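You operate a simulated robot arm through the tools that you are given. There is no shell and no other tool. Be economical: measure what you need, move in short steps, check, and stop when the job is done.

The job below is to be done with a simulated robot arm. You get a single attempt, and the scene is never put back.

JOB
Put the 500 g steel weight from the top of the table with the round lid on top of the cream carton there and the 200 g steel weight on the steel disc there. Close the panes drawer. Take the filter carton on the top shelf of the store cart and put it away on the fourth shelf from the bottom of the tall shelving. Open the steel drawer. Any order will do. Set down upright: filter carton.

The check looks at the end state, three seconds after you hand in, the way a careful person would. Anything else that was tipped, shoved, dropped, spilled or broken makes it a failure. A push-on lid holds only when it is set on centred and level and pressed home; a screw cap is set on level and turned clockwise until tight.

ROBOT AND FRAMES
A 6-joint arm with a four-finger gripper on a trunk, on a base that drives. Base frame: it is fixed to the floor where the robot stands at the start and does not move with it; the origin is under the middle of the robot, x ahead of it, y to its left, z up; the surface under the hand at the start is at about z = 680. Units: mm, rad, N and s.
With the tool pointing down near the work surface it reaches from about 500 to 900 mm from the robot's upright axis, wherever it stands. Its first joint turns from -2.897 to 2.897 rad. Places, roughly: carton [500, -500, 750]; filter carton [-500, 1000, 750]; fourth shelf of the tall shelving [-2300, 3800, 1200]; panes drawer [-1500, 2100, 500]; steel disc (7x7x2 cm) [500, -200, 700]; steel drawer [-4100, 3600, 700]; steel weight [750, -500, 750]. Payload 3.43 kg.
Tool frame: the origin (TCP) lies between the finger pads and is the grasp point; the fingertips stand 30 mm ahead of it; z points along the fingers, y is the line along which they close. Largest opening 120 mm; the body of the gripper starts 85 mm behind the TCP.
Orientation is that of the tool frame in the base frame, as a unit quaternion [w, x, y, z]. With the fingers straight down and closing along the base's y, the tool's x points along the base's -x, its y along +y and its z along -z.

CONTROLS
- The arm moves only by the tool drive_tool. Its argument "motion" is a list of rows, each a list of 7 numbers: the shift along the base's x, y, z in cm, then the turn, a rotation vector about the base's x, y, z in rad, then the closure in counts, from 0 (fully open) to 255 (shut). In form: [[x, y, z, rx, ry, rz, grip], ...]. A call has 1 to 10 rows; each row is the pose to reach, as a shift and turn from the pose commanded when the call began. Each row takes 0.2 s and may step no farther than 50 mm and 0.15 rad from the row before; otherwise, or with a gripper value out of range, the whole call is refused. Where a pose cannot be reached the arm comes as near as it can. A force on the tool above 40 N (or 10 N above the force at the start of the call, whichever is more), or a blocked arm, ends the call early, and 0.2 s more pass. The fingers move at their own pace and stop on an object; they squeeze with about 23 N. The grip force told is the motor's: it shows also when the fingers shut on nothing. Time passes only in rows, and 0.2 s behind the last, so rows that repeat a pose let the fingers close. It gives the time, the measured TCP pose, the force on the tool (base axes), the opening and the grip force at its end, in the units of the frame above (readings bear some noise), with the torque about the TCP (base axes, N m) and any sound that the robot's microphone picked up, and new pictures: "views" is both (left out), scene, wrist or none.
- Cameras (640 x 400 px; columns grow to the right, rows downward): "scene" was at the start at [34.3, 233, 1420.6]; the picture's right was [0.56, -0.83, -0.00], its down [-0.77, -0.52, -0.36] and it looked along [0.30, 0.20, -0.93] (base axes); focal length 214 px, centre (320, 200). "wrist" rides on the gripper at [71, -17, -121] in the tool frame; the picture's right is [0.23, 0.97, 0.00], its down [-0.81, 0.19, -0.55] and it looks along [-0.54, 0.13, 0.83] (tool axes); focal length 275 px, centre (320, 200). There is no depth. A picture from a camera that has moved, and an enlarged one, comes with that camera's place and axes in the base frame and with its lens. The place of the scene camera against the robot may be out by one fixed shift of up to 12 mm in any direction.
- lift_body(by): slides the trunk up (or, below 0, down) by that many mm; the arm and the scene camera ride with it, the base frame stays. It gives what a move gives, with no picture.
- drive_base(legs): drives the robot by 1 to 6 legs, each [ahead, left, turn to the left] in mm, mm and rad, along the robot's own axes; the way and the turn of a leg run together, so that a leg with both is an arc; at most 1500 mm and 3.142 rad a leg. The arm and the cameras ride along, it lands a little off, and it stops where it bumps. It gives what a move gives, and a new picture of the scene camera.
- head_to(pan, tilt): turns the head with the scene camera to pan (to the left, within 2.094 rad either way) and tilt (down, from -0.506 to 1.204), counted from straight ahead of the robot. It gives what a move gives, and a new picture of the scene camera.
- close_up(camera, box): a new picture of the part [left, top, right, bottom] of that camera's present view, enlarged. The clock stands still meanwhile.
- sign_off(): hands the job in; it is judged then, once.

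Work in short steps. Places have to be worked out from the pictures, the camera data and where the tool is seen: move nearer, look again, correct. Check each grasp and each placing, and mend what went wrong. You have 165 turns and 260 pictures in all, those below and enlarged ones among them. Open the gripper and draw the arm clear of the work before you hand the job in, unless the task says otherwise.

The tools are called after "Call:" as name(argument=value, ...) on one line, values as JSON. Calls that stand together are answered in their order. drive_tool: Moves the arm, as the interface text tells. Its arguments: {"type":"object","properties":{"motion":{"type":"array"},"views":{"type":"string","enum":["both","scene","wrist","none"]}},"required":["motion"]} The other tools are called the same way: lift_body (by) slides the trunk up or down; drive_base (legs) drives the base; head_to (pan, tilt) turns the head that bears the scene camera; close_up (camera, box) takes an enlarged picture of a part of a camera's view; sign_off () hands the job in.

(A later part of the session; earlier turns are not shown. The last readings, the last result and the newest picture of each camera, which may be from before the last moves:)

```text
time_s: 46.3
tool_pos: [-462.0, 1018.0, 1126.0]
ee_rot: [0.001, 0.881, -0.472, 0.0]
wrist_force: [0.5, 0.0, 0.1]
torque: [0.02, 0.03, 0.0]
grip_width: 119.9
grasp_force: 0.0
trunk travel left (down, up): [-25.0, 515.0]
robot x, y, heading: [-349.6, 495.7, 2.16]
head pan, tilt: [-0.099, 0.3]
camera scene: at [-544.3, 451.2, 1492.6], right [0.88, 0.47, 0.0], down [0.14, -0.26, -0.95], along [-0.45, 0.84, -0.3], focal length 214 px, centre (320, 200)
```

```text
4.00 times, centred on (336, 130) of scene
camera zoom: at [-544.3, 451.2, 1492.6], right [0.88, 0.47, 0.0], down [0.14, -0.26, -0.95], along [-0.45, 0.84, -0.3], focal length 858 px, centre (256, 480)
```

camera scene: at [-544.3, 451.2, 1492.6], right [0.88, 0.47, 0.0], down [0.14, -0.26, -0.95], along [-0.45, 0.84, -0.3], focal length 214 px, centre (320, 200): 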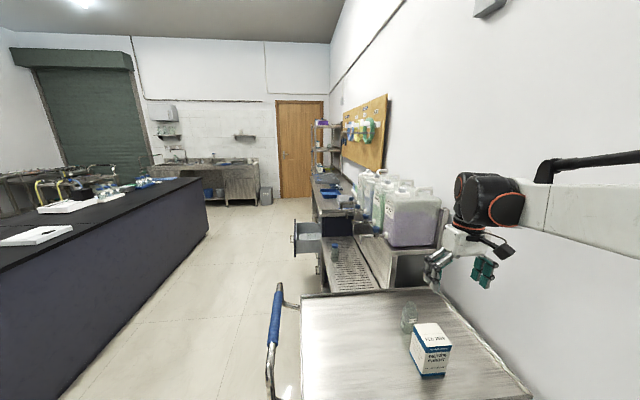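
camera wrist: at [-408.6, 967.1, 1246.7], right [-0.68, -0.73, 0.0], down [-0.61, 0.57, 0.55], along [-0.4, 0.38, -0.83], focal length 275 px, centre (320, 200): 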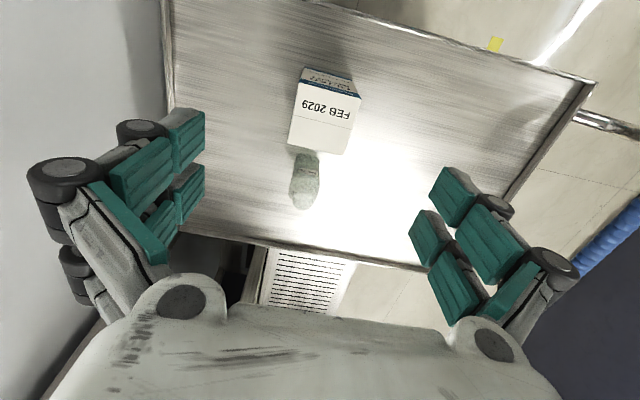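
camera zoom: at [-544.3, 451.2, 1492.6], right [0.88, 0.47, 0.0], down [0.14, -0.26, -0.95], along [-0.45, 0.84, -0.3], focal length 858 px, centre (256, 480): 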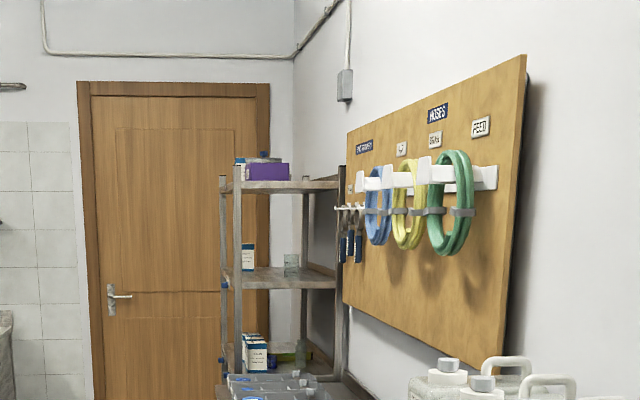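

The fourth shelf (z≈1220) has a board ~370 mm above, so I'll carry the carton with the tool pitched 45° forward, gripping its left/right faces. Pitch the tool first above the carton.

Call:
drive_tool(motion=[[-0.3, 0.2, 0, 0.11, 0.071, 0, 0], [-0.6, 0.4, 0, 0.22, 0.142, 0, 0], [-0.9, 0.7, 0, 0.33, 0.213, 0, 0], [-1.2, 0.9, -1, 0.44, 0.284, 0, 0], [-1.5, 1.1, -3, 0.55, 0.355, 0, 0], [-1.9, 1.3, -6, 0.658, 0.428, 0, 0], [-1.9, 1.3, -9, 0.658, 0.428, 0, 0], [-1.9, 1.3, -9, 0.658, 0.428, 0, 0]], views="wrist")

Call:
head_to(pan=0, tilt=0.8)

```text
time_s: 47.3
tool_pos: [-480.5, 1093.9, 1120.9]
ee_rot: [-0.119, 0.854, -0.457, -0.216]
wrist_force: [0.3, -0.1, -0.7]
torque: [0.01, -0.01, 0.02]
grip_width: 119.9
grasp_force: 0.1
trunk travel left (down, up): [-25.0, 515.0]
robot x, y, heading: [-351.7, 492.7, 2.157]
head pan, tilt: [-0.099, 0.3]
stopped in row 5: the arm was blocked; the commanded pose is now the measured one
camera wrist: at [-400.2, 1002.0, 1192.5], right [-0.7, -0.71, -0.12], down [-0.41, 0.26, 0.87], along [-0.59, 0.66, -0.48], focal length 275 px, centre (320, 200)
```

wrist: 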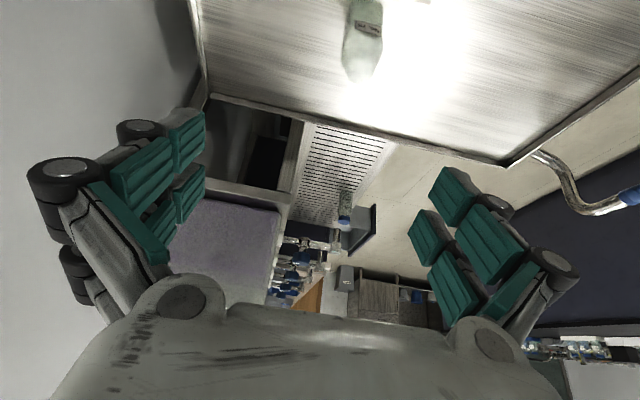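

```text
time_s: 48.3
tool_pos: [-480.5, 1089.6, 1121.7]
ee_rot: [-0.119, 0.854, -0.458, -0.216]
wrist_force: [-0.8, 0.1, -0.5]
torque: [0.0, 0.02, 0.0]
grip_width: 119.8
grasp_force: 0.1
trunk travel left (down, up): [-25.0, 515.0]
robot x, y, heading: [-354.5, 490.9, 2.159]
head pan, tilt: [0.0, 0.799]
camera scene: at [-545.3, 436.0, 1448.4], right [0.83, 0.55, 0.0], down [0.4, -0.6, -0.7], along [-0.39, 0.58, -0.72], focal length 214 px, centre (320, 200)
```

scene: 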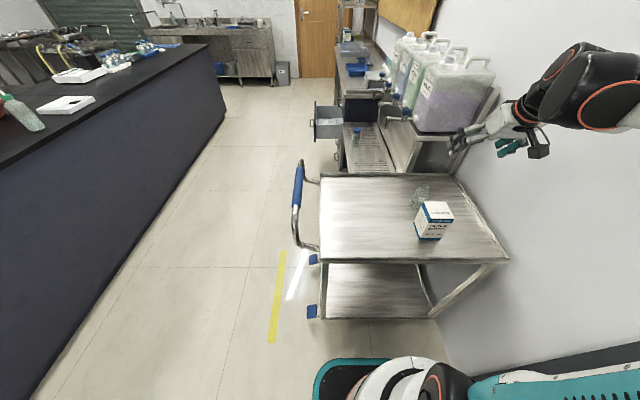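

Blocked at 0.5 rad of pitch, apparently the arm is folded too close. I'll back the base 150 mm so the carton is farther out, then finish the pitch.

Call:
drive_base(legs=[[-150, 0, 0]])

Call:
drive_tool(motion=[[-2, 3, 0, 0, 0, 0, 0], [-4, 5, 0, 0, 0, 0, 0], [-6, 6, 0, 0.08, 0.052, 0, 0], [-8.4, 6.6, 0, 0.16, 0.104, 0, 0], [-8.4, 6.6, 0, 0.237, 0.154, 0, 0], [-8.4, 6.6, 0, 0.237, 0.154, 0, 0]], views="wrist")

```text
time_s: 49.6
tool_pos: [-399.3, 966.2, 1119.2]
ee_rot: [-0.119, 0.854, -0.458, -0.216]
wrist_force: [0.2, -0.2, 0.2]
torque: [0.02, 0.02, 0.02]
grip_width: 119.9
grasp_force: 0.1
trunk travel left (down, up): [-25.0, 515.0]
robot x, y, heading: [-268.0, 372.5, 2.159]
head pan, tilt: [0.0, 0.799]
camera scene: at [-462.6, 311.9, 1448.3], right [0.83, 0.56, 0.0], down [0.4, -0.6, -0.7], along [-0.39, 0.58, -0.72], focal length 214 px, centre (320, 200)
```

scene: 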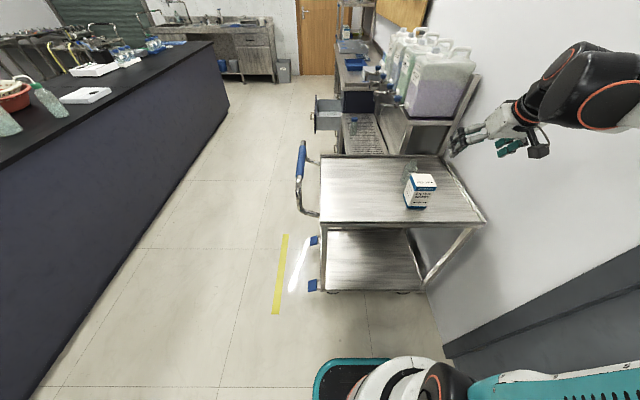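

```text
time_s: 51.0
tool_pos: [-483.6, 1033.0, 1122.3]
ee_rot: [-0.184, 0.816, -0.436, -0.333]
wrist_force: [0.3, -0.2, -0.7]
torque: [-0.01, -0.03, 0.01]
grip_width: 120.2
grasp_force: 0.1
trunk travel left (down, up): [-25.0, 515.0]
robot x, y, heading: [-273.1, 370.8, 2.158]
head pan, tilt: [0.0, 0.799]
camera wrist: at [-394.0, 928.7, 1157.3], right [-0.72, -0.67, -0.17], down [-0.27, 0.04, 0.96], along [-0.64, 0.74, -0.21], focal length 275 px, centre (320, 200)
```

wrist: 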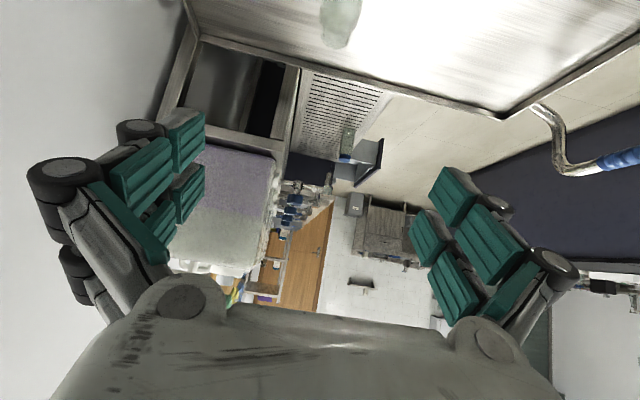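

Pitched 45° now. Descend to z≈965 and check against the scene camera.

Call:
drive_tool(motion=[[0.2, -0.2, -5, 0, 0, 0, 0], [0.2, -0.2, -10, 0, 0, 0, 0], [0.2, -0.2, -14, 0, 0, 0, 0], [0.2, -0.2, -15.5, 0, 0, 0, 0]], views="wrist")

Call:
close_up(camera="scene", box=[360, 110, 520, 210])

```text
time_s: 52.0
tool_pos: [-479.6, 1032.0, 964.1]
ee_rot: [-0.183, 0.816, -0.435, -0.334]
wrist_force: [-0.2, 0.6, 0.0]
torque: [-0.01, 0.0, -0.01]
grip_width: 119.7
grasp_force: 0.1
trunk travel left (down, up): [-25.0, 515.0]
robot x, y, heading: [-270.8, 369.3, 2.159]
head pan, tilt: [0.0, 0.799]
camera wrist: at [-390.9, 927.4, 999.4], right [-0.72, -0.67, -0.17], down [-0.27, 0.04, 0.96], along [-0.64, 0.74, -0.21], focal length 275 px, centre (320, 200)
```

wrist: 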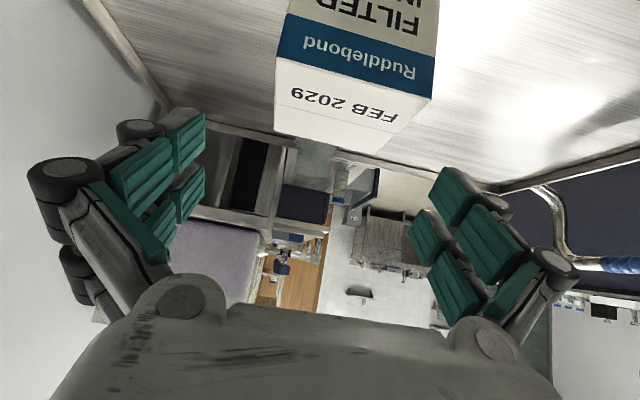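

```text
4.00 times, centred on (440, 160) of scene
camera zoom: at [-462.6, 312.1, 1448.3], right [0.83, 0.56, 0.0], down [0.4, -0.6, -0.7], along [-0.39, 0.58, -0.72], focal length 858 px, centre (-160, 360)
```

zoom: 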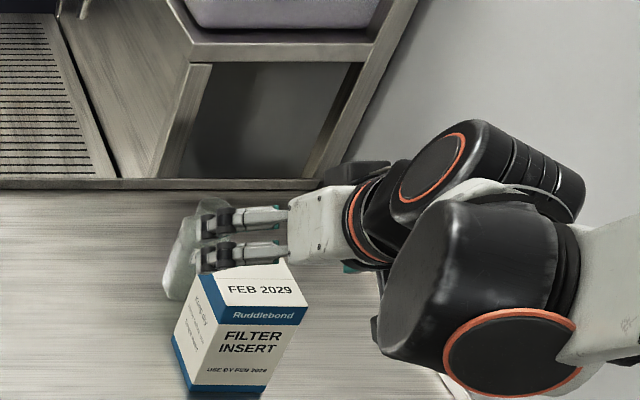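

Comparing with the projections, the carton top is ~z=920 and centre ~(-487,1033); the bottle is ~50 mm behind it. Adjust and descend to z≈874.

Call:
drive_tool(motion=[[-0.45, -0.3, -3, 0, 0, 0, 0], [-0.45, -0.3, -6, 0, 0, 0, 0], [-0.45, -0.3, -9, 0, 0, 0, 0], [-0.45, -0.3, -9, 0, 0, 0, 0]], views="wrist")

Call:
close_up(camera="scene", box=[360, 110, 520, 210])

```text
time_s: 53.0
tool_pos: [-486.0, 1026.4, 874.8]
ee_rot: [-0.184, 0.815, -0.436, -0.334]
wrist_force: [-0.1, 0.5, -0.6]
torque: [0.0, 0.01, -0.02]
grip_width: 119.9
grasp_force: 0.0
trunk travel left (down, up): [-25.0, 515.0]
robot x, y, heading: [-266.8, 368.7, 2.156]
head pan, tilt: [0.0, 0.799]
camera wrist: at [-397.1, 922.4, 910.5], right [-0.72, -0.67, -0.17], down [-0.27, 0.04, 0.96], along [-0.64, 0.74, -0.21], focal length 275 px, centre (320, 200)
```

wrist: 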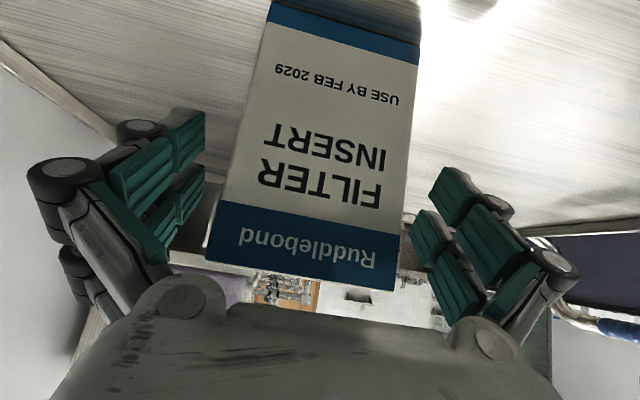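

```text
4.00 times, centred on (440, 160) of scene
camera zoom: at [-462.6, 312.2, 1448.4], right [0.83, 0.56, 0.0], down [0.4, -0.6, -0.7], along [-0.39, 0.58, -0.72], focal length 858 px, centre (-160, 360)
```

zoom: 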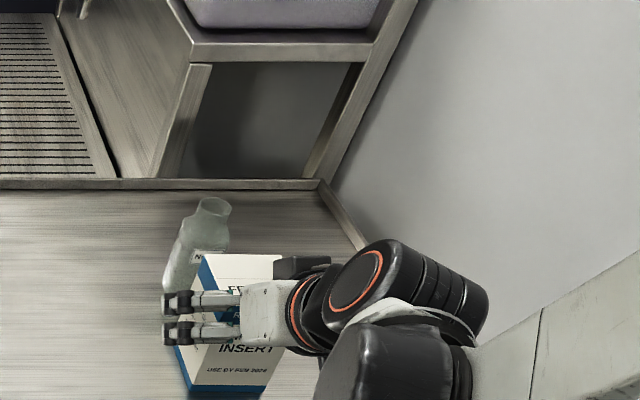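

The carton sits centred between the fingers. Close the grip.

Call:
drive_tool(motion=[[0, 0, 0, 0, 0, 0, 60], [0, 0, 0, 0, 0, 0, 255], [0, 0, 0, 0, 0, 0, 255], [0, 0, 0, 0, 0, 0, 255]], views="wrist")

```text
time_s: 54.0
tool_pos: [-485.6, 1026.6, 875.2]
ee_rot: [-0.184, 0.816, -0.436, -0.334]
wrist_force: [1.0, 0.0, 1.9]
torque: [0.18, 0.0, -0.05]
grip_width: 75.1
grasp_force: 23.2
trunk travel left (down, up): [-25.0, 515.0]
robot x, y, heading: [-270.4, 369.7, 2.16]
head pan, tilt: [0.0, 0.799]
camera wrist: at [-396.8, 922.1, 911.1], right [-0.72, -0.67, -0.17], down [-0.27, 0.04, 0.96], along [-0.64, 0.74, -0.21], focal length 275 px, centre (320, 200)
```

wrist: 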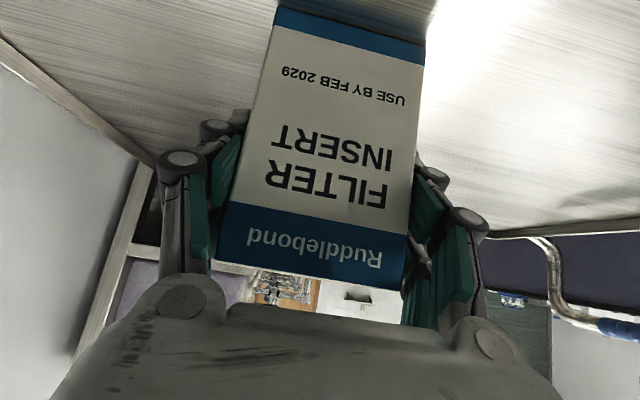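

Gripped at 75 mm. Lift 150 mm.

Call:
drive_tool(motion=[[0, 0, 2, 0, 0, 0, 255], [0, 0, 5, 0, 0, 0, 255], [0, 0, 8, 0, 0, 0, 255], [0, 0, 11, 0, 0, 0, 255], [0, 0, 15, 0, 0, 0, 255]], views="both")

```text
time_s: 55.2
tool_pos: [-487.1, 1027.5, 1027.2]
ee_rot: [-0.184, 0.815, -0.437, -0.333]
wrist_force: [-0.1, 0.8, -2.0]
torque: [-0.04, -0.05, 0.01]
grip_width: 74.7
grasp_force: 23.2
trunk travel left (down, up): [-25.0, 515.0]
robot x, y, heading: [-270.2, 371.6, 2.16]
head pan, tilt: [0.0, 0.799]
camera scene: at [-462.7, 312.2, 1448.4], right [0.83, 0.56, 0.0], down [0.4, -0.6, -0.7], along [-0.39, 0.58, -0.72], focal length 214 px, centre (320, 200)
camera wrist: at [-396.9, 923.5, 1062.7], right [-0.72, -0.67, -0.17], down [-0.27, 0.04, 0.96], along [-0.64, 0.74, -0.21], focal length 275 px, centre (320, 200)
```

scene: 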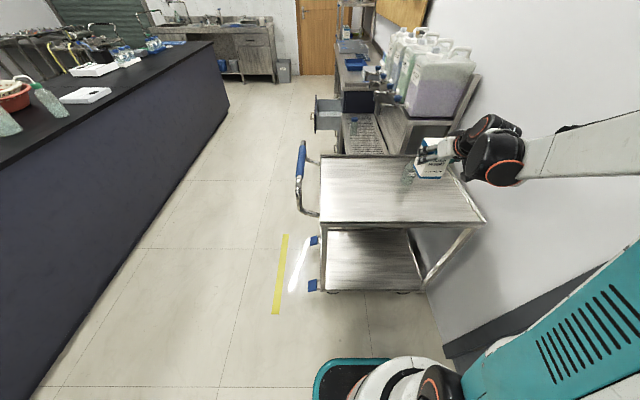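
wrist: 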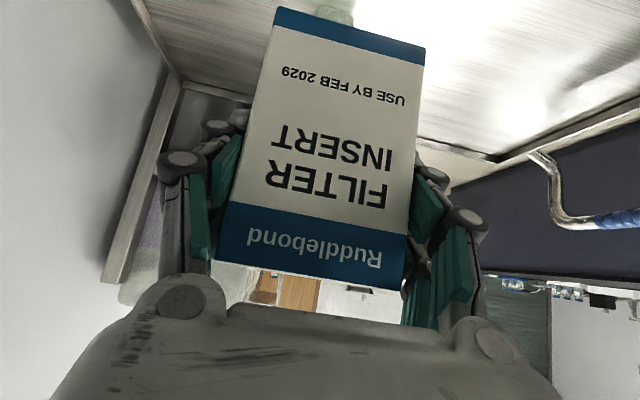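

Held upright, bottom ~60 mm below the TCP. Lift the trunk 300 mm, then drive left into the corridor and ahead.

Call:
lift_body(by=300)

Call:
drive_base(legs=[[0, 900, 0], [1300, 0, 0], [1000, 0, 0]])

```text
time_s: 58.2
tool_pos: [-486.5, 1026.6, 1327.5]
ee_rot: [-0.184, 0.815, -0.436, -0.334]
wrist_force: [0.4, 0.3, -1.7]
torque: [-0.04, 0.0, 0.04]
grip_width: 74.9
grasp_force: 22.9
trunk travel left (down, up): [-325.0, 215.0]
robot x, y, heading: [-272.4, 372.1, 2.159]
head pan, tilt: [0.0, 0.799]
```

```text
time_s: 74.0
tool_pos: [-2548.3, 2453.4, 1326.8]
ee_rot: [-0.182, 0.818, -0.432, -0.333]
wrist_force: [0.4, 0.7, -3.7]
torque: [-0.05, -0.01, -0.03]
grip_width: 74.8
grasp_force: 23.2
trunk travel left (down, up): [-325.0, 215.0]
robot x, y, heading: [-2327.4, 1794.3, 2.169]
head pan, tilt: [0.0, 0.799]
camera scene: at [-2517.0, 1737.1, 1748.3], right [0.82, 0.57, 0.0], down [0.41, -0.59, -0.7], along [-0.39, 0.57, -0.72], focal length 214 px, centre (320, 200)
```

scene: 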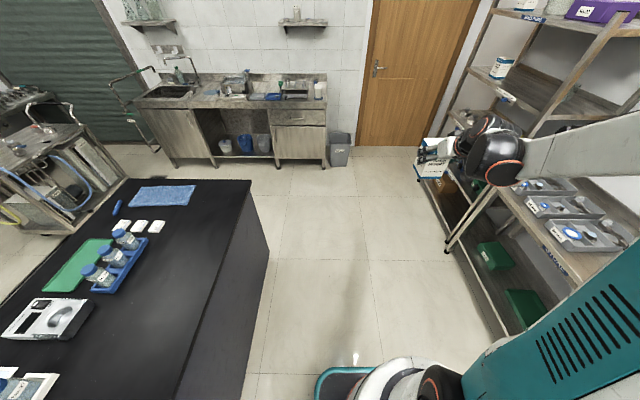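

Now look right at the shelving.

Call:
head_to(pan=-0.5, tilt=0.35)

Call:
close_up(camera="scene", box=[130, 80, 386, 240])

```text
time_s: 75.0
tool_pos: [-2548.8, 2452.2, 1327.2]
ee_rot: [-0.181, 0.818, -0.43, -0.335]
wrist_force: [0.0, -0.8, -2.4]
torque: [-0.03, -0.01, -0.01]
grip_width: 74.7
grasp_force: 23.1
trunk travel left (down, up): [-325.0, 215.0]
robot x, y, heading: [-2326.5, 1796.9, 2.173]
head pan, tilt: [-0.499, 0.351]
camera scene: at [-2480.6, 1762.7, 1787.9], right [0.99, 0.1, 0.0], down [0.04, -0.34, -0.94], along [-0.1, 0.93, -0.34], focal length 214 px, centre (320, 200)
```

scene: 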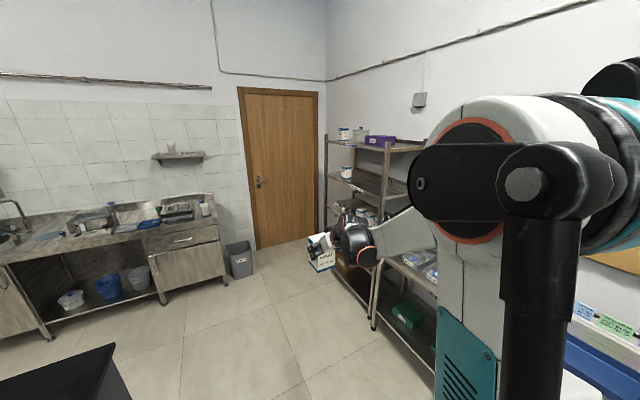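

```text
2.50 times, centred on (258, 160) of scene
camera zoom: at [-2480.6, 1762.7, 1787.9], right [0.99, 0.1, 0.0], down [0.04, -0.34, -0.94], along [-0.1, 0.93, -0.34], focal length 536 px, centre (475, 300)
```

zoom: 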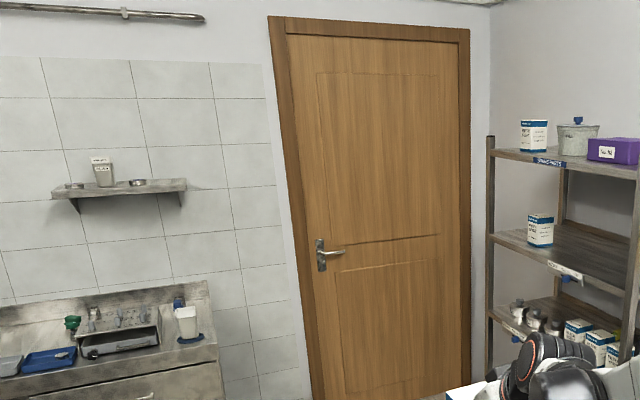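

Drive ahead 1000 mm, keeping in the corridor, then look at the shelving from nearer.

Call:
drive_base(legs=[[1000, 0, 0]])

Call:
head_to(pan=-0.8, tilt=0.5)

```text
time_s: 80.1
tool_pos: [-3117.6, 3263.8, 1326.5]
ee_rot: [-0.181, 0.82, -0.429, -0.334]
wrist_force: [-0.1, -0.1, -2.3]
torque: [-0.03, -0.03, -0.01]
grip_width: 74.7
grasp_force: 23.3
trunk travel left (down, up): [-325.0, 215.0]
robot x, y, heading: [-2891.8, 2614.3, 2.181]
head pan, tilt: [-0.499, 0.351]
camera scene: at [-3043.8, 2575.2, 1787.9], right [0.99, 0.11, 0.0], down [0.04, -0.34, -0.94], along [-0.1, 0.93, -0.34], focal length 214 px, centre (320, 200)
```

scene: 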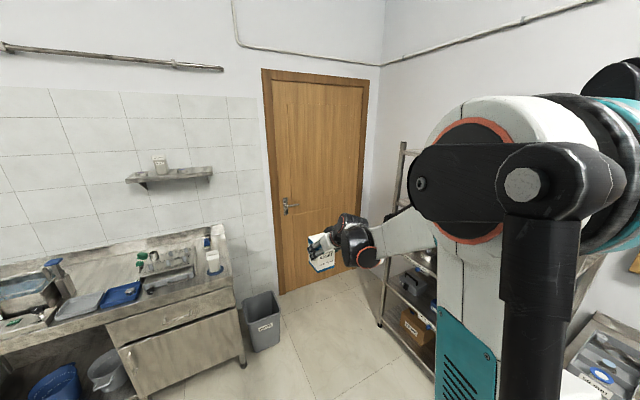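

```text
time_s: 80.9
tool_pos: [-3118.8, 3263.6, 1327.8]
ee_rot: [-0.18, 0.82, -0.427, -0.337]
wrist_force: [0.5, 0.8, -2.4]
torque: [-0.04, -0.02, -0.01]
grip_width: 74.8
grasp_force: 23.0
trunk travel left (down, up): [-325.0, 215.0]
robot x, y, heading: [-2886.1, 2609.0, 2.184]
head pan, tilt: [-0.799, 0.499]
camera scene: at [-3016.1, 2571.6, 1774.3], right [0.98, -0.19, 0.0], down [-0.09, -0.47, -0.88], along [0.16, 0.86, -0.48], focal length 214 px, centre (320, 200)
```

scene: 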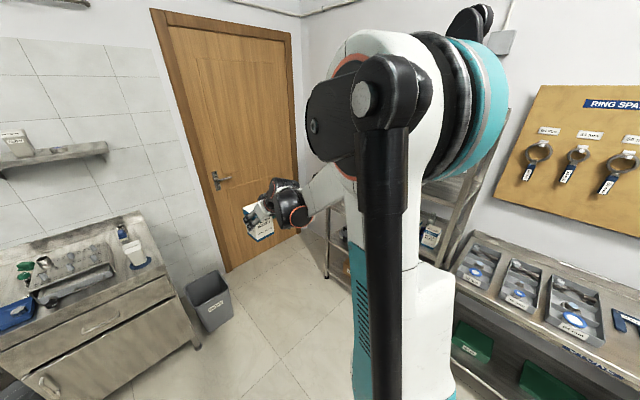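

The arm blocks the view; I'll go 450 mm further and turn right to face the shelving (tip stays ~200 mm clear of its front).

Call:
drive_base(legs=[[450, 0, 0], [0, 0, -1.596]])

Call:
head_to(pan=0, tilt=0.35)

```text
time_s: 87.5
tool_pos: [-2488.5, 3198.1, 1326.4]
ee_rot: [0.366, -0.273, 0.883, 0.108]
wrist_force: [0.5, 0.3, -2.6]
torque: [0.02, 0.03, -0.02]
grip_width: 74.9
grasp_force: 23.3
trunk travel left (down, up): [-325.0, 215.0]
robot x, y, heading: [-3143.8, 2977.8, 0.595]
head pan, tilt: [-0.799, 0.499]
camera scene: at [-3174.0, 3113.1, 1774.3], right [-0.2, -0.98, 0.0], down [-0.47, 0.09, -0.88], along [0.86, -0.17, -0.48], focal length 214 px, centre (320, 200)
```

scene: 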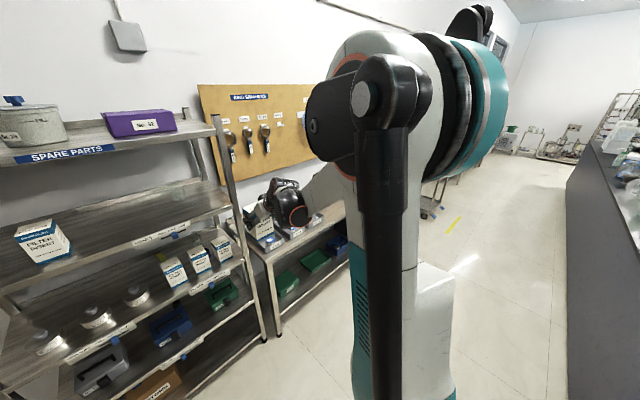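

```text
time_s: 88.6
tool_pos: [-2488.3, 3198.0, 1327.2]
ee_rot: [0.365, -0.273, 0.884, 0.108]
wrist_force: [-0.1, -0.1, -3.5]
torque: [-0.07, 0.03, 0.0]
grip_width: 75.0
grasp_force: 22.8
trunk travel left (down, up): [-325.0, 215.0]
robot x, y, heading: [-3140.9, 2972.9, 0.599]
head pan, tilt: [0.0, 0.351]
camera scene: at [-3186.3, 3183.7, 1788.0], right [0.56, -0.83, 0.0], down [-0.28, -0.19, -0.94], along [0.78, 0.53, -0.34], focal length 214 px, centre (320, 200)
```

scene: 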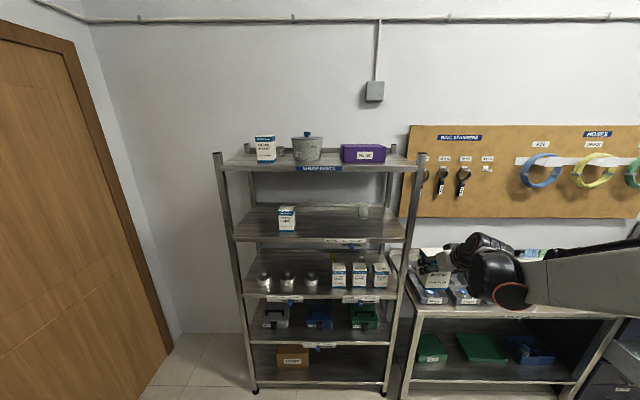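

Shelves counted from the bottom: orange box (1), coloured boxes (2), cartons (3), one filter carton (4), top (5). Enlarge the fourth.

Call:
close_up(camera="scene", box=[220, 130, 440, 268])

```text
2.90 times, centred on (330, 199) of scene
camera zoom: at [-3186.3, 3183.7, 1788.0], right [0.56, -0.83, 0.0], down [-0.28, -0.19, -0.94], along [0.78, 0.53, -0.34], focal length 622 px, centre (291, 203)
```

zoom: 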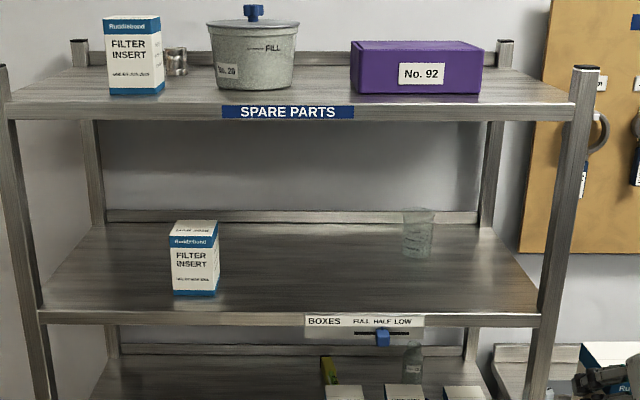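

Fourth shelf: z≈1255, front edge s≈35, u 4009–4846; free spot at u≈4400. Raise 60 mm, shift left 358 mm, then 270 mm ahead.

Call:
lift_body(by=60)

Call:
drive_base(legs=[[0, 358, -0.011], [270, 0, 0]])

Call:
drive_tool(motion=[[0, 0, 0, 0, 0, 0, 255]], views="wrist")

```text
time_s: 89.6
tool_pos: [-2486.9, 3199.1, 1388.2]
ee_rot: [0.365, -0.273, 0.884, 0.108]
wrist_force: [-0.3, -0.6, -3.3]
torque: [-0.02, 0.06, 0.01]
grip_width: 75.0
grasp_force: 23.1
trunk travel left (down, up): [-385.0, 155.0]
robot x, y, heading: [-3142.3, 2977.9, 0.599]
head pan, tilt: [0.0, 0.351]
```

```text
time_s: 93.4
tool_pos: [-2460.8, 3640.6, 1385.9]
ee_rot: [0.366, -0.267, 0.885, 0.105]
wrist_force: [0.6, -0.3, -3.3]
torque: [-0.06, 0.05, -0.04]
grip_width: 74.8
grasp_force: 22.6
trunk travel left (down, up): [-385.0, 155.0]
robot x, y, heading: [-3116.9, 3426.5, 0.591]
head pan, tilt: [0.0, 0.351]
camera scene: at [-3159.6, 3634.8, 1847.9], right [0.55, -0.83, 0.0], down [-0.29, -0.19, -0.94], along [0.78, 0.52, -0.35], focal length 214 px, centre (320, 200)
```

scene: 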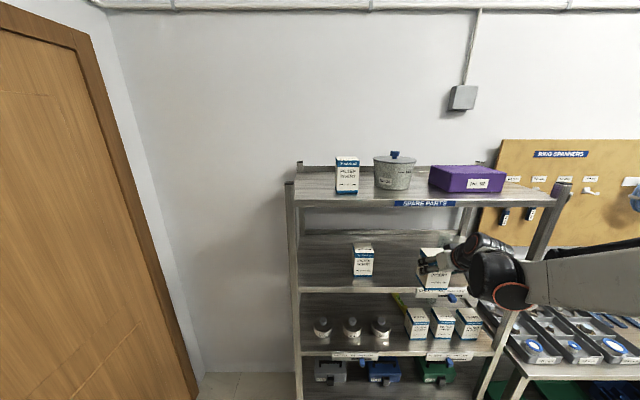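

```text
time_s: 93.8
tool_pos: [-2461.8, 3639.7, 1386.6]
ee_rot: [0.365, -0.268, 0.886, 0.105]
wrist_force: [0.1, 0.5, -3.0]
torque: [-0.01, 0.01, 0.03]
grip_width: 74.9
grasp_force: 23.4
trunk travel left (down, up): [-385.0, 155.0]
robot x, y, heading: [-3118.8, 3425.0, 0.587]
head pan, tilt: [0.0, 0.351]
camera wrist: at [-2564.8, 3551.4, 1422.1], right [-0.67, 0.72, -0.17], down [0.05, 0.27, 0.96], along [0.74, 0.64, -0.21], focal length 275 px, centre (320, 200)
```

wrist: 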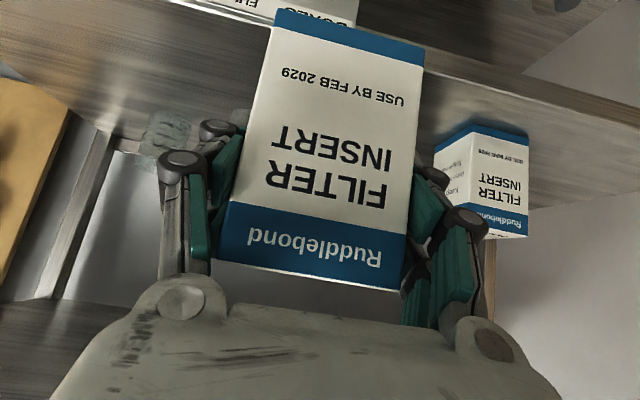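

Aligned well with shelf; the free spot is ahead. Drive 130 mm ahead so the carton is over the shelf.

Call:
drive_base(legs=[[130, 0, 0]])

Call:
drive_tool(motion=[[0, 0, -2, 0, 0, 0, 255], [0, 0, -4, 0, 0, 0, 255], [0, 0, -5.5, 0, 0, 0, 255], [0, 0, -5.5, 0, 0, 0, 255]], views="wrist")

Call:
close_up(camera="scene", box=[300, 180, 500, 305])

```text
time_s: 95.1
tool_pos: [-2350.3, 3712.2, 1385.6]
ee_rot: [0.365, -0.266, 0.886, 0.104]
wrist_force: [0.2, -0.6, -2.1]
torque: [-0.05, 0.07, -0.02]
grip_width: 75.1
grasp_force: 23.0
trunk travel left (down, up): [-385.0, 155.0]
robot x, y, heading: [-3007.1, 3496.1, 0.581]
head pan, tilt: [0.0, 0.351]
camera scene: at [-3049.0, 3708.0, 1847.8], right [0.55, -0.83, 0.0], down [-0.29, -0.19, -0.94], along [0.78, 0.52, -0.35], focal length 214 px, centre (320, 200)
```

scene: 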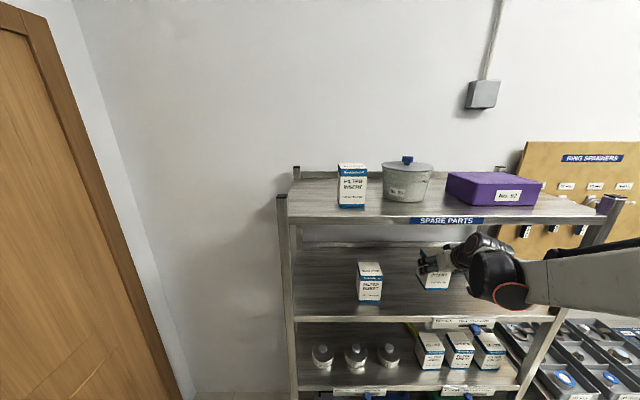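

```text
time_s: 96.1
tool_pos: [-2350.6, 3710.4, 1332.0]
ee_rot: [0.366, -0.266, 0.886, 0.105]
wrist_force: [-0.7, 0.6, -3.3]
torque: [-0.03, 0.03, 0.02]
grip_width: 74.8
grasp_force: 22.8
trunk travel left (down, up): [-385.0, 155.0]
robot x, y, heading: [-3010.0, 3493.8, 0.584]
head pan, tilt: [0.0, 0.351]
camera wrist: at [-2455.9, 3622.3, 1367.7], right [-0.67, 0.72, -0.17], down [0.05, 0.27, 0.96], along [0.74, 0.64, -0.21], focal length 275 px, centre (320, 200)
```

wrist: 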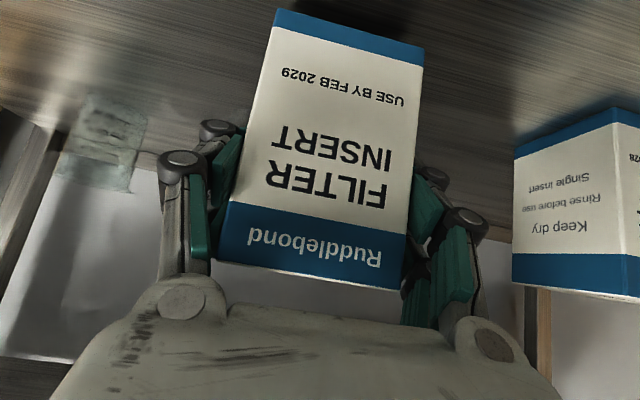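

```text
3.20 times, centred on (400, 242) of scene
camera zoom: at [-3052.0, 3706.3, 1848.0], right [0.55, -0.83, 0.0], down [-0.29, -0.19, -0.94], along [0.78, 0.52, -0.34], focal length 686 px, centre (64, 64)
```

zoom: 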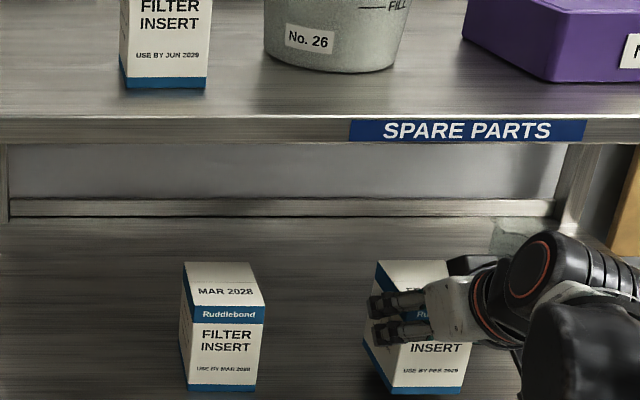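

Lower in small steps until contact.

Call:
drive_tool(motion=[[0, 0, -0.5, 0, 0, 0, 255], [0, 0, -1.0, 0, 0, 0, 255]], views="none")

Call:
drive_tool(motion=[[0, 0, -0.2, 0, 0, 0, 255], [0, 0, -0.4, 0, 0, 0, 255]], views="none")

Call:
drive_tool(motion=[[0, 0, -0.2, 0, 0, 0, 255], [0, 0, -0.4, 0, 0, 0, 255]], views="none")

```text
time_s: 96.7
tool_pos: [-2351.2, 3711.1, 1321.5]
ee_rot: [0.366, -0.267, 0.885, 0.105]
wrist_force: [0.4, -1.0, -2.5]
torque: [-0.03, 0.03, 0.0]
grip_width: 74.9
grasp_force: 22.8
trunk travel left (down, up): [-385.0, 155.0]
robot x, y, heading: [-3011.2, 3497.3, 0.587]
head pan, tilt: [0.0, 0.351]
```

```text
time_s: 97.3
tool_pos: [-2351.9, 3711.1, 1317.7]
ee_rot: [0.365, -0.267, 0.886, 0.105]
wrist_force: [0.4, -0.4, -2.8]
torque: [-0.01, 0.01, -0.02]
grip_width: 74.8
grasp_force: 23.3
trunk travel left (down, up): [-385.0, 155.0]
robot x, y, heading: [-3012.2, 3495.7, 0.586]
head pan, tilt: [0.0, 0.351]
```

```text
time_s: 97.9
tool_pos: [-2353.2, 3711.4, 1316.1]
ee_rot: [0.369, -0.265, 0.885, 0.104]
wrist_force: [4.6, 1.7, 18.2]
torque: [0.22, -0.26, -0.08]
grip_width: 75.0
grasp_force: 23.1
trunk travel left (down, up): [-385.0, 155.0]
robot x, y, heading: [-3009.9, 3496.0, 0.584]
head pan, tilt: [0.0, 0.351]
```

Contact. Ease 1 mm, open, and withdraw back along the tool axis.

Call:
drive_tool(motion=[[0, 0, 0.15, 0, 0, 0, 255], [0, 0, 0.15, 0, 0, 0, 0], [0, 0, 0.15, 0, 0, 0, 0], [0, 0, 0.15, 0, 0, 0, 0], [-1.5, -1, 1.9, 0, 0, 0, 0], [-4, -2.7, 4.8, 0, 0, 0, 0], [-6.6, -4.4, 7.8, 0, 0, 0, 0]], views="wrist")

Call:
close_up(camera="scene", box=[300, 180, 500, 305])

```text
time_s: 99.5
tool_pos: [-2420.5, 3668.3, 1393.2]
ee_rot: [0.367, -0.267, 0.885, 0.105]
wrist_force: [-1.5, -0.4, -0.1]
torque: [-0.01, -0.03, 0.03]
grip_width: 120.1
grasp_force: 0.0
trunk travel left (down, up): [-385.0, 155.0]
robot x, y, heading: [-3006.8, 3500.1, 0.579]
head pan, tilt: [0.0, 0.351]
camera wrist: at [-2524.0, 3578.4, 1428.3], right [-0.67, 0.72, -0.17], down [0.04, 0.27, 0.96], along [0.74, 0.64, -0.21], focal length 275 px, centre (320, 200)
```

wrist: 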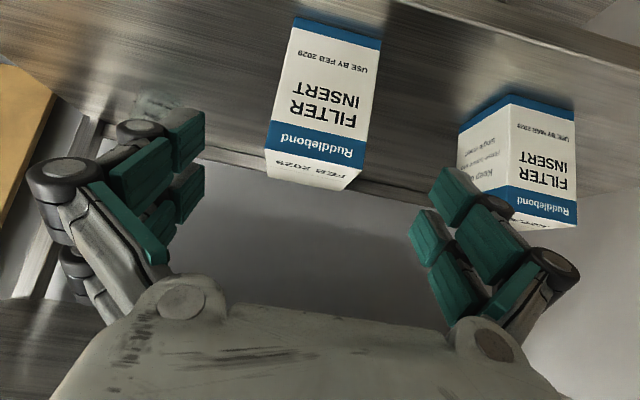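

```text
3.20 times, centred on (400, 242) of scene
camera zoom: at [-3054.4, 3705.8, 1848.1], right [0.55, -0.83, 0.0], down [-0.28, -0.19, -0.94], along [0.78, 0.52, -0.34], focal length 686 px, centre (64, 64)
```

zoom: 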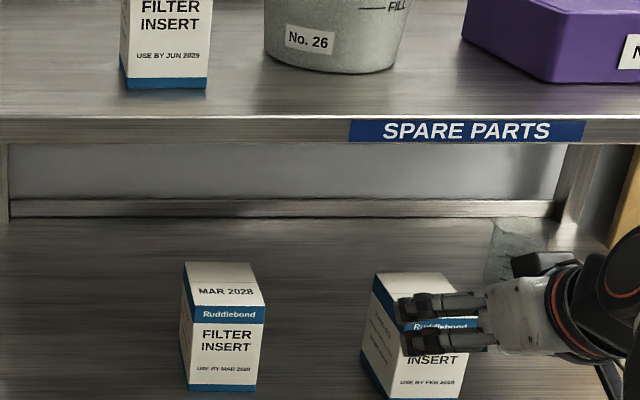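

The carton stands upright on shelf four. Back off, turn left to face the sink bench, and shift into position for the steel drawer.

Call:
drive_base(legs=[[-420, 0, 0], [0, 0, 1.578], [-250, 340, 0]])

Call:
head_to(pan=0, tilt=0.7)

```text
time_s: 108.2
tool_pos: [-3680.3, 3447.2, 1392.5]
ee_rot: [-0.179, 0.822, -0.424, -0.336]
wrist_force: [-0.4, 0.4, 0.4]
torque: [-0.01, -0.01, -0.02]
grip_width: 120.1
grasp_force: 0.1
trunk travel left (down, up): [-385.0, 155.0]
robot x, y, heading: [-3489.0, 2862.6, 2.191]
head pan, tilt: [0.0, 0.351]
camera scene: at [-3688.2, 2806.2, 1847.9], right [0.81, 0.58, 0.0], down [0.2, -0.28, -0.94], along [-0.54, 0.77, -0.34], focal length 214 px, centre (320, 200)
```

scene: 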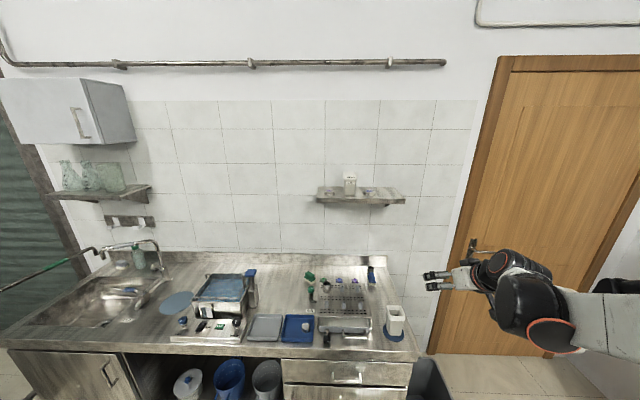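

```text
time_s: 109.0
tool_pos: [-3680.5, 3447.3, 1390.9]
ee_rot: [-0.179, 0.821, -0.425, -0.336]
wrist_force: [0.3, 0.2, -0.3]
torque: [-0.01, -0.04, 0.05]
grip_width: 120.0
grasp_force: 0.1
trunk travel left (down, up): [-385.0, 155.0]
robot x, y, heading: [-3493.7, 2861.8, 2.188]
head pan, tilt: [0.0, 0.7]
camera scene: at [-3683.1, 2800.6, 1816.6], right [0.81, 0.58, 0.0], down [0.37, -0.52, -0.77], along [-0.44, 0.62, -0.64], focal length 214 px, centre (320, 200)
```

scene: 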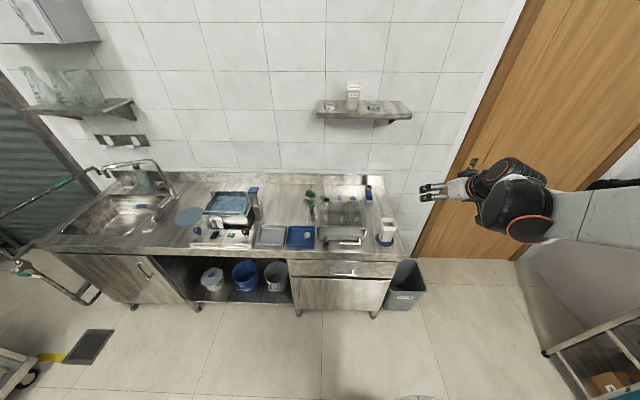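

The drawer under the right of the sink bench shows a handle at (342,269). Lower the trunk and zoom on it.

Call:
lift_body(by=-360)

Call:
close_up(camera="scene", box=[240, 120, 432, 240])

```text
time_s: 112.5
tool_pos: [-3679.2, 3448.2, 1031.8]
ee_rot: [-0.18, 0.821, -0.425, -0.336]
wrist_force: [-1.4, 0.0, -0.2]
torque: [0.01, -0.01, 0.04]
grip_width: 120.4
grasp_force: 0.1
trunk travel left (down, up): [-25.0, 515.0]
robot x, y, heading: [-3492.7, 2863.3, 2.185]
head pan, tilt: [0.0, 0.7]
```

```text
3.33 times, centred on (336, 180) of scene
camera zoom: at [-3683.0, 2800.7, 1456.7], right [0.81, 0.58, 0.0], down [0.37, -0.53, -0.76], along [-0.44, 0.62, -0.64], focal length 715 px, centre (267, 267)
```

zoom: 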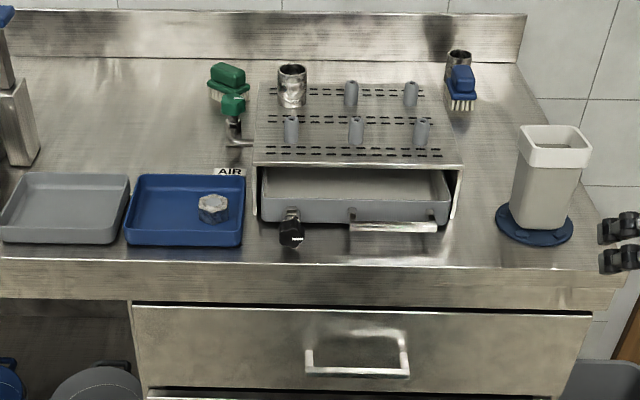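

Zoom in on the drawer handle and what lies below it.

Call:
close_up(camera="scene", box=[275, 190, 435, 290])

Call:
drive_tool(motion=[[0, 0, 0, 0, 0, 0, 0]], views="wrist")

```text
4.00 times, centred on (355, 240) of scene
camera zoom: at [-3683.0, 2800.7, 1456.7], right [0.81, 0.58, 0.0], down [0.37, -0.53, -0.76], along [-0.44, 0.62, -0.64], focal length 858 px, centre (180, 40)
```

zoom: 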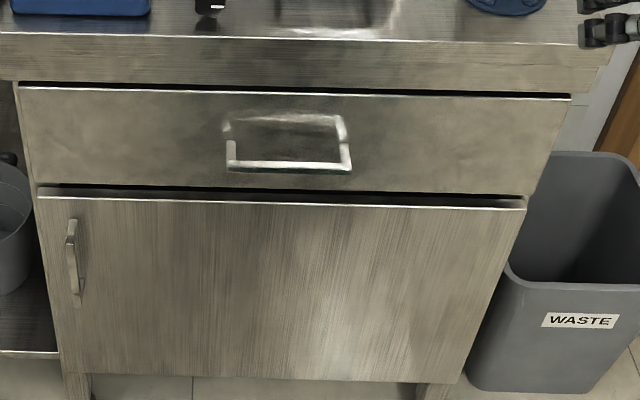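

```text
time_s: 112.9
tool_pos: [-3679.2, 3447.5, 1032.5]
ee_rot: [-0.179, 0.822, -0.424, -0.337]
wrist_force: [0.1, 0.1, -0.4]
torque: [0.01, 0.03, 0.01]
grip_width: 120.0
grasp_force: 0.1
trunk travel left (down, up): [-25.0, 515.0]
robot x, y, heading: [-3492.3, 2864.0, 2.194]
head pan, tilt: [0.0, 0.7]
camera wrist: at [-3587.3, 3346.7, 1067.3], right [-0.7, -0.69, -0.17], down [-0.27, 0.04, 0.96], along [-0.66, 0.72, -0.21], focal length 275 px, centre (320, 200)
```

wrist: 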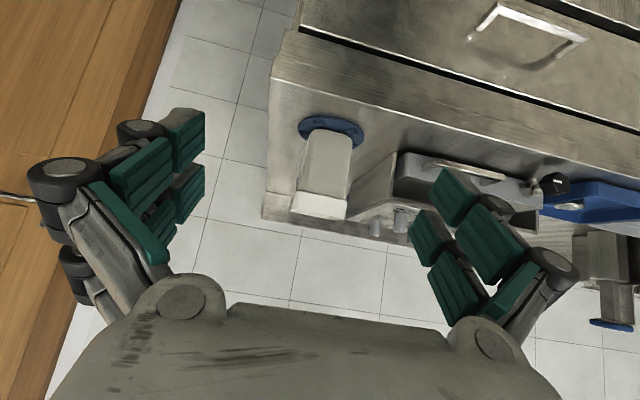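

The steel drawer's bow handle triangulates to a centre of (-3954,3395,733). I'll roll the tool 90° about its axis so the fingers straddle the bar, moving to a pre-grasp 100 mm back.

Call:
drive_tool(motion=[[-2.3, -1.1, -2.2, -0.0574, 0.0828, -0.1015, 110], [-4.6, -2.2, -4.4, -0.1148, 0.1657, -0.203, 110], [-6.9, -3.3, -6.6, -0.1722, 0.2485, -0.3046, 110], [-9.2, -4.4, -8.8, -0.2296, 0.3313, -0.4061, 110], [-11.5, -5.5, -11, -0.287, 0.4141, -0.5077, 110], [-13.8, -6.6, -13.2, -0.3444, 0.497, -0.6092, 110], [-16.1, -7.7, -15.4, -0.4018, 0.5798, -0.7107, 110], [-18.4, -8.8, -17.6, -0.4592, 0.6626, -0.8123, 110], [-21, -9.9, -20.2, -0.5166, 0.7454, -0.9138, 110], [-23.5, -11, -22.8, -0.574, 0.8282, -1.0153, 110]], views="both")

```text
time_s: 115.1
tool_pos: [-3921.4, 3344.3, 814.4]
ee_rot: [-0.086, -0.342, 0.86, 0.369]
wrist_force: [-0.4, 0.4, -0.1]
torque: [0.01, 0.05, 0.02]
grip_width: 68.2
grasp_force: 0.0
out of reach, approached as far as the arm can: row 10
trunk travel left (down, up): [-25.0, 515.0]
robot x, y, heading: [-3489.3, 2864.0, 2.196]
head pan, tilt: [0.0, 0.7]
camera scene: at [-3682.9, 2800.9, 1456.6], right [0.82, 0.58, 0.0], down [0.37, -0.53, -0.76], along [-0.44, 0.62, -0.64], focal length 214 px, centre (320, 200)
camera wrist: at [-3917.1, 3220.3, 882.2], right [-0.68, 0.33, 0.65], down [0.73, 0.3, 0.61], along [0.0, 0.89, -0.45], focal length 275 px, centre (320, 200)
```

scene: 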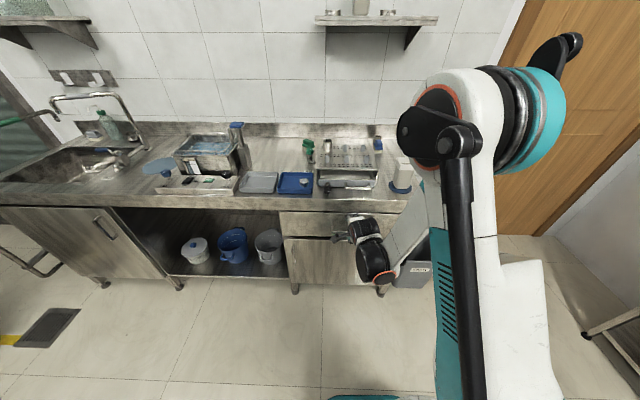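
wrist: 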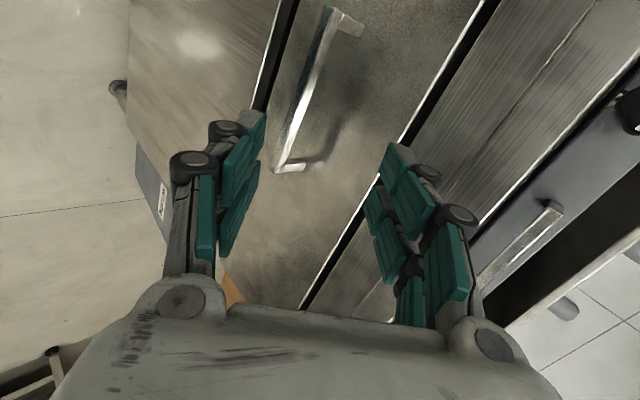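

The reach limit was grazed at the end. The wrist view shows the handle; enlarge for a precise fix.

Call:
close_up(camera="wrist", box=[220, 0, 412, 120])

Call:
close_up(camera="wrist", box=[220, 80, 412, 200])

```text
3.33 times, centred on (316, 60) of wrist
camera zoom: at [-3917.1, 3220.3, 882.2], right [-0.68, 0.33, 0.65], down [0.73, 0.3, 0.61], along [0.0, 0.89, -0.45], focal length 918 px, centre (333, 667)
```

zoom: 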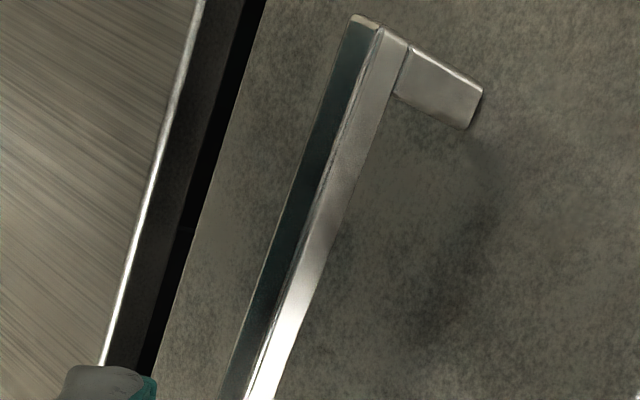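

```text
3.33 times, centred on (316, 140) of wrist
camera zoom: at [-3917.1, 3220.3, 882.2], right [-0.68, 0.33, 0.65], down [0.73, 0.3, 0.61], along [0.0, 0.89, -0.45], focal length 918 px, centre (333, 400)
```

zoom: 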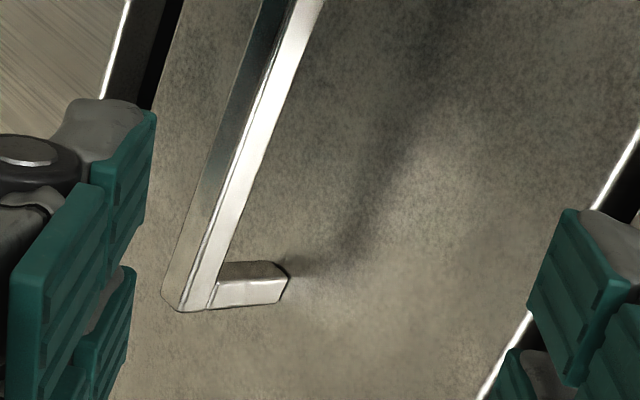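

Refined bar: centre (-3964,3392,722), ~137 mm long, protruding 40 mm. Back the base 100 mm for better reach, then take the pre-grasp with the roll completed.

Call:
drive_base(legs=[[-110, 0, 0]])

Call:
drive_tool(motion=[[-2, 2.2, -1, -0.02, 0.03, -0.035, 110], [-4, 4.4, -2, -0.04, 0.06, -0.07, 110], [-5.8, 6.6, -2.8, -0.056, 0.081, -0.1, 110], [-7.2, 8.8, -3.5, -0.056, 0.081, -0.1, 110], [-7.2, 8.8, -3.5, -0.056, 0.081, -0.1, 110]], views="wrist")

```text
time_s: 116.3
tool_pos: [-3857.8, 3255.1, 815.6]
ee_rot: [-0.086, -0.342, 0.859, 0.37]
wrist_force: [0.0, 0.2, 0.1]
torque: [0.0, -0.04, -0.01]
grip_width: 68.3
grasp_force: 0.2
trunk travel left (down, up): [-25.0, 515.0]
robot x, y, heading: [-3428.7, 2772.7, 2.194]
head pan, tilt: [0.0, 0.7]
camera scene: at [-3619.5, 2711.3, 1456.6], right [0.81, 0.58, 0.0], down [0.37, -0.52, -0.76], along [-0.44, 0.62, -0.64], focal length 214 px, centre (320, 200)
```

scene: 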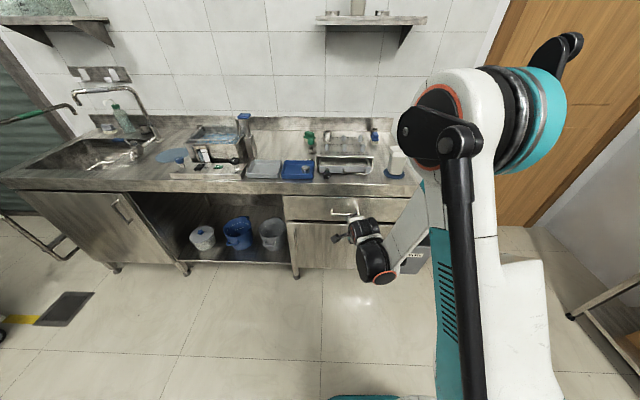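

```text
time_s: 117.5
tool_pos: [-3929.6, 3342.6, 782.6]
ee_rot: [-0.111, -0.282, 0.881, 0.363]
wrist_force: [0.5, -0.2, 0.3]
torque: [0.01, 0.0, 0.03]
grip_width: 68.5
grasp_force: 0.1
trunk travel left (down, up): [-25.0, 515.0]
robot x, y, heading: [-3427.7, 2774.1, 2.19]
head pan, tilt: [0.0, 0.7]
camera wrist: at [-3932.2, 3222.3, 855.1], right [-0.59, 0.43, 0.68], down [0.8, 0.26, 0.54], along [0.05, 0.86, -0.5], focal length 275 px, centre (320, 200)
```

wrist: 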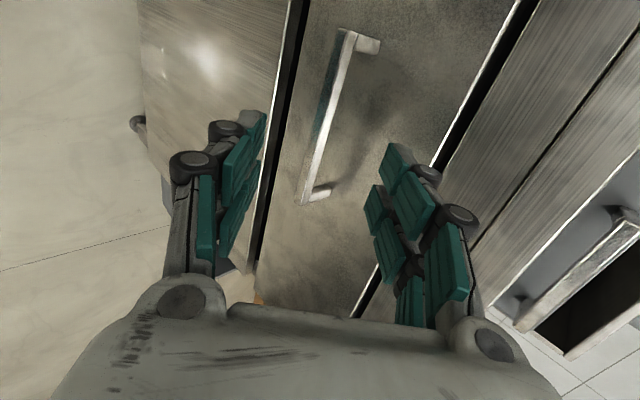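

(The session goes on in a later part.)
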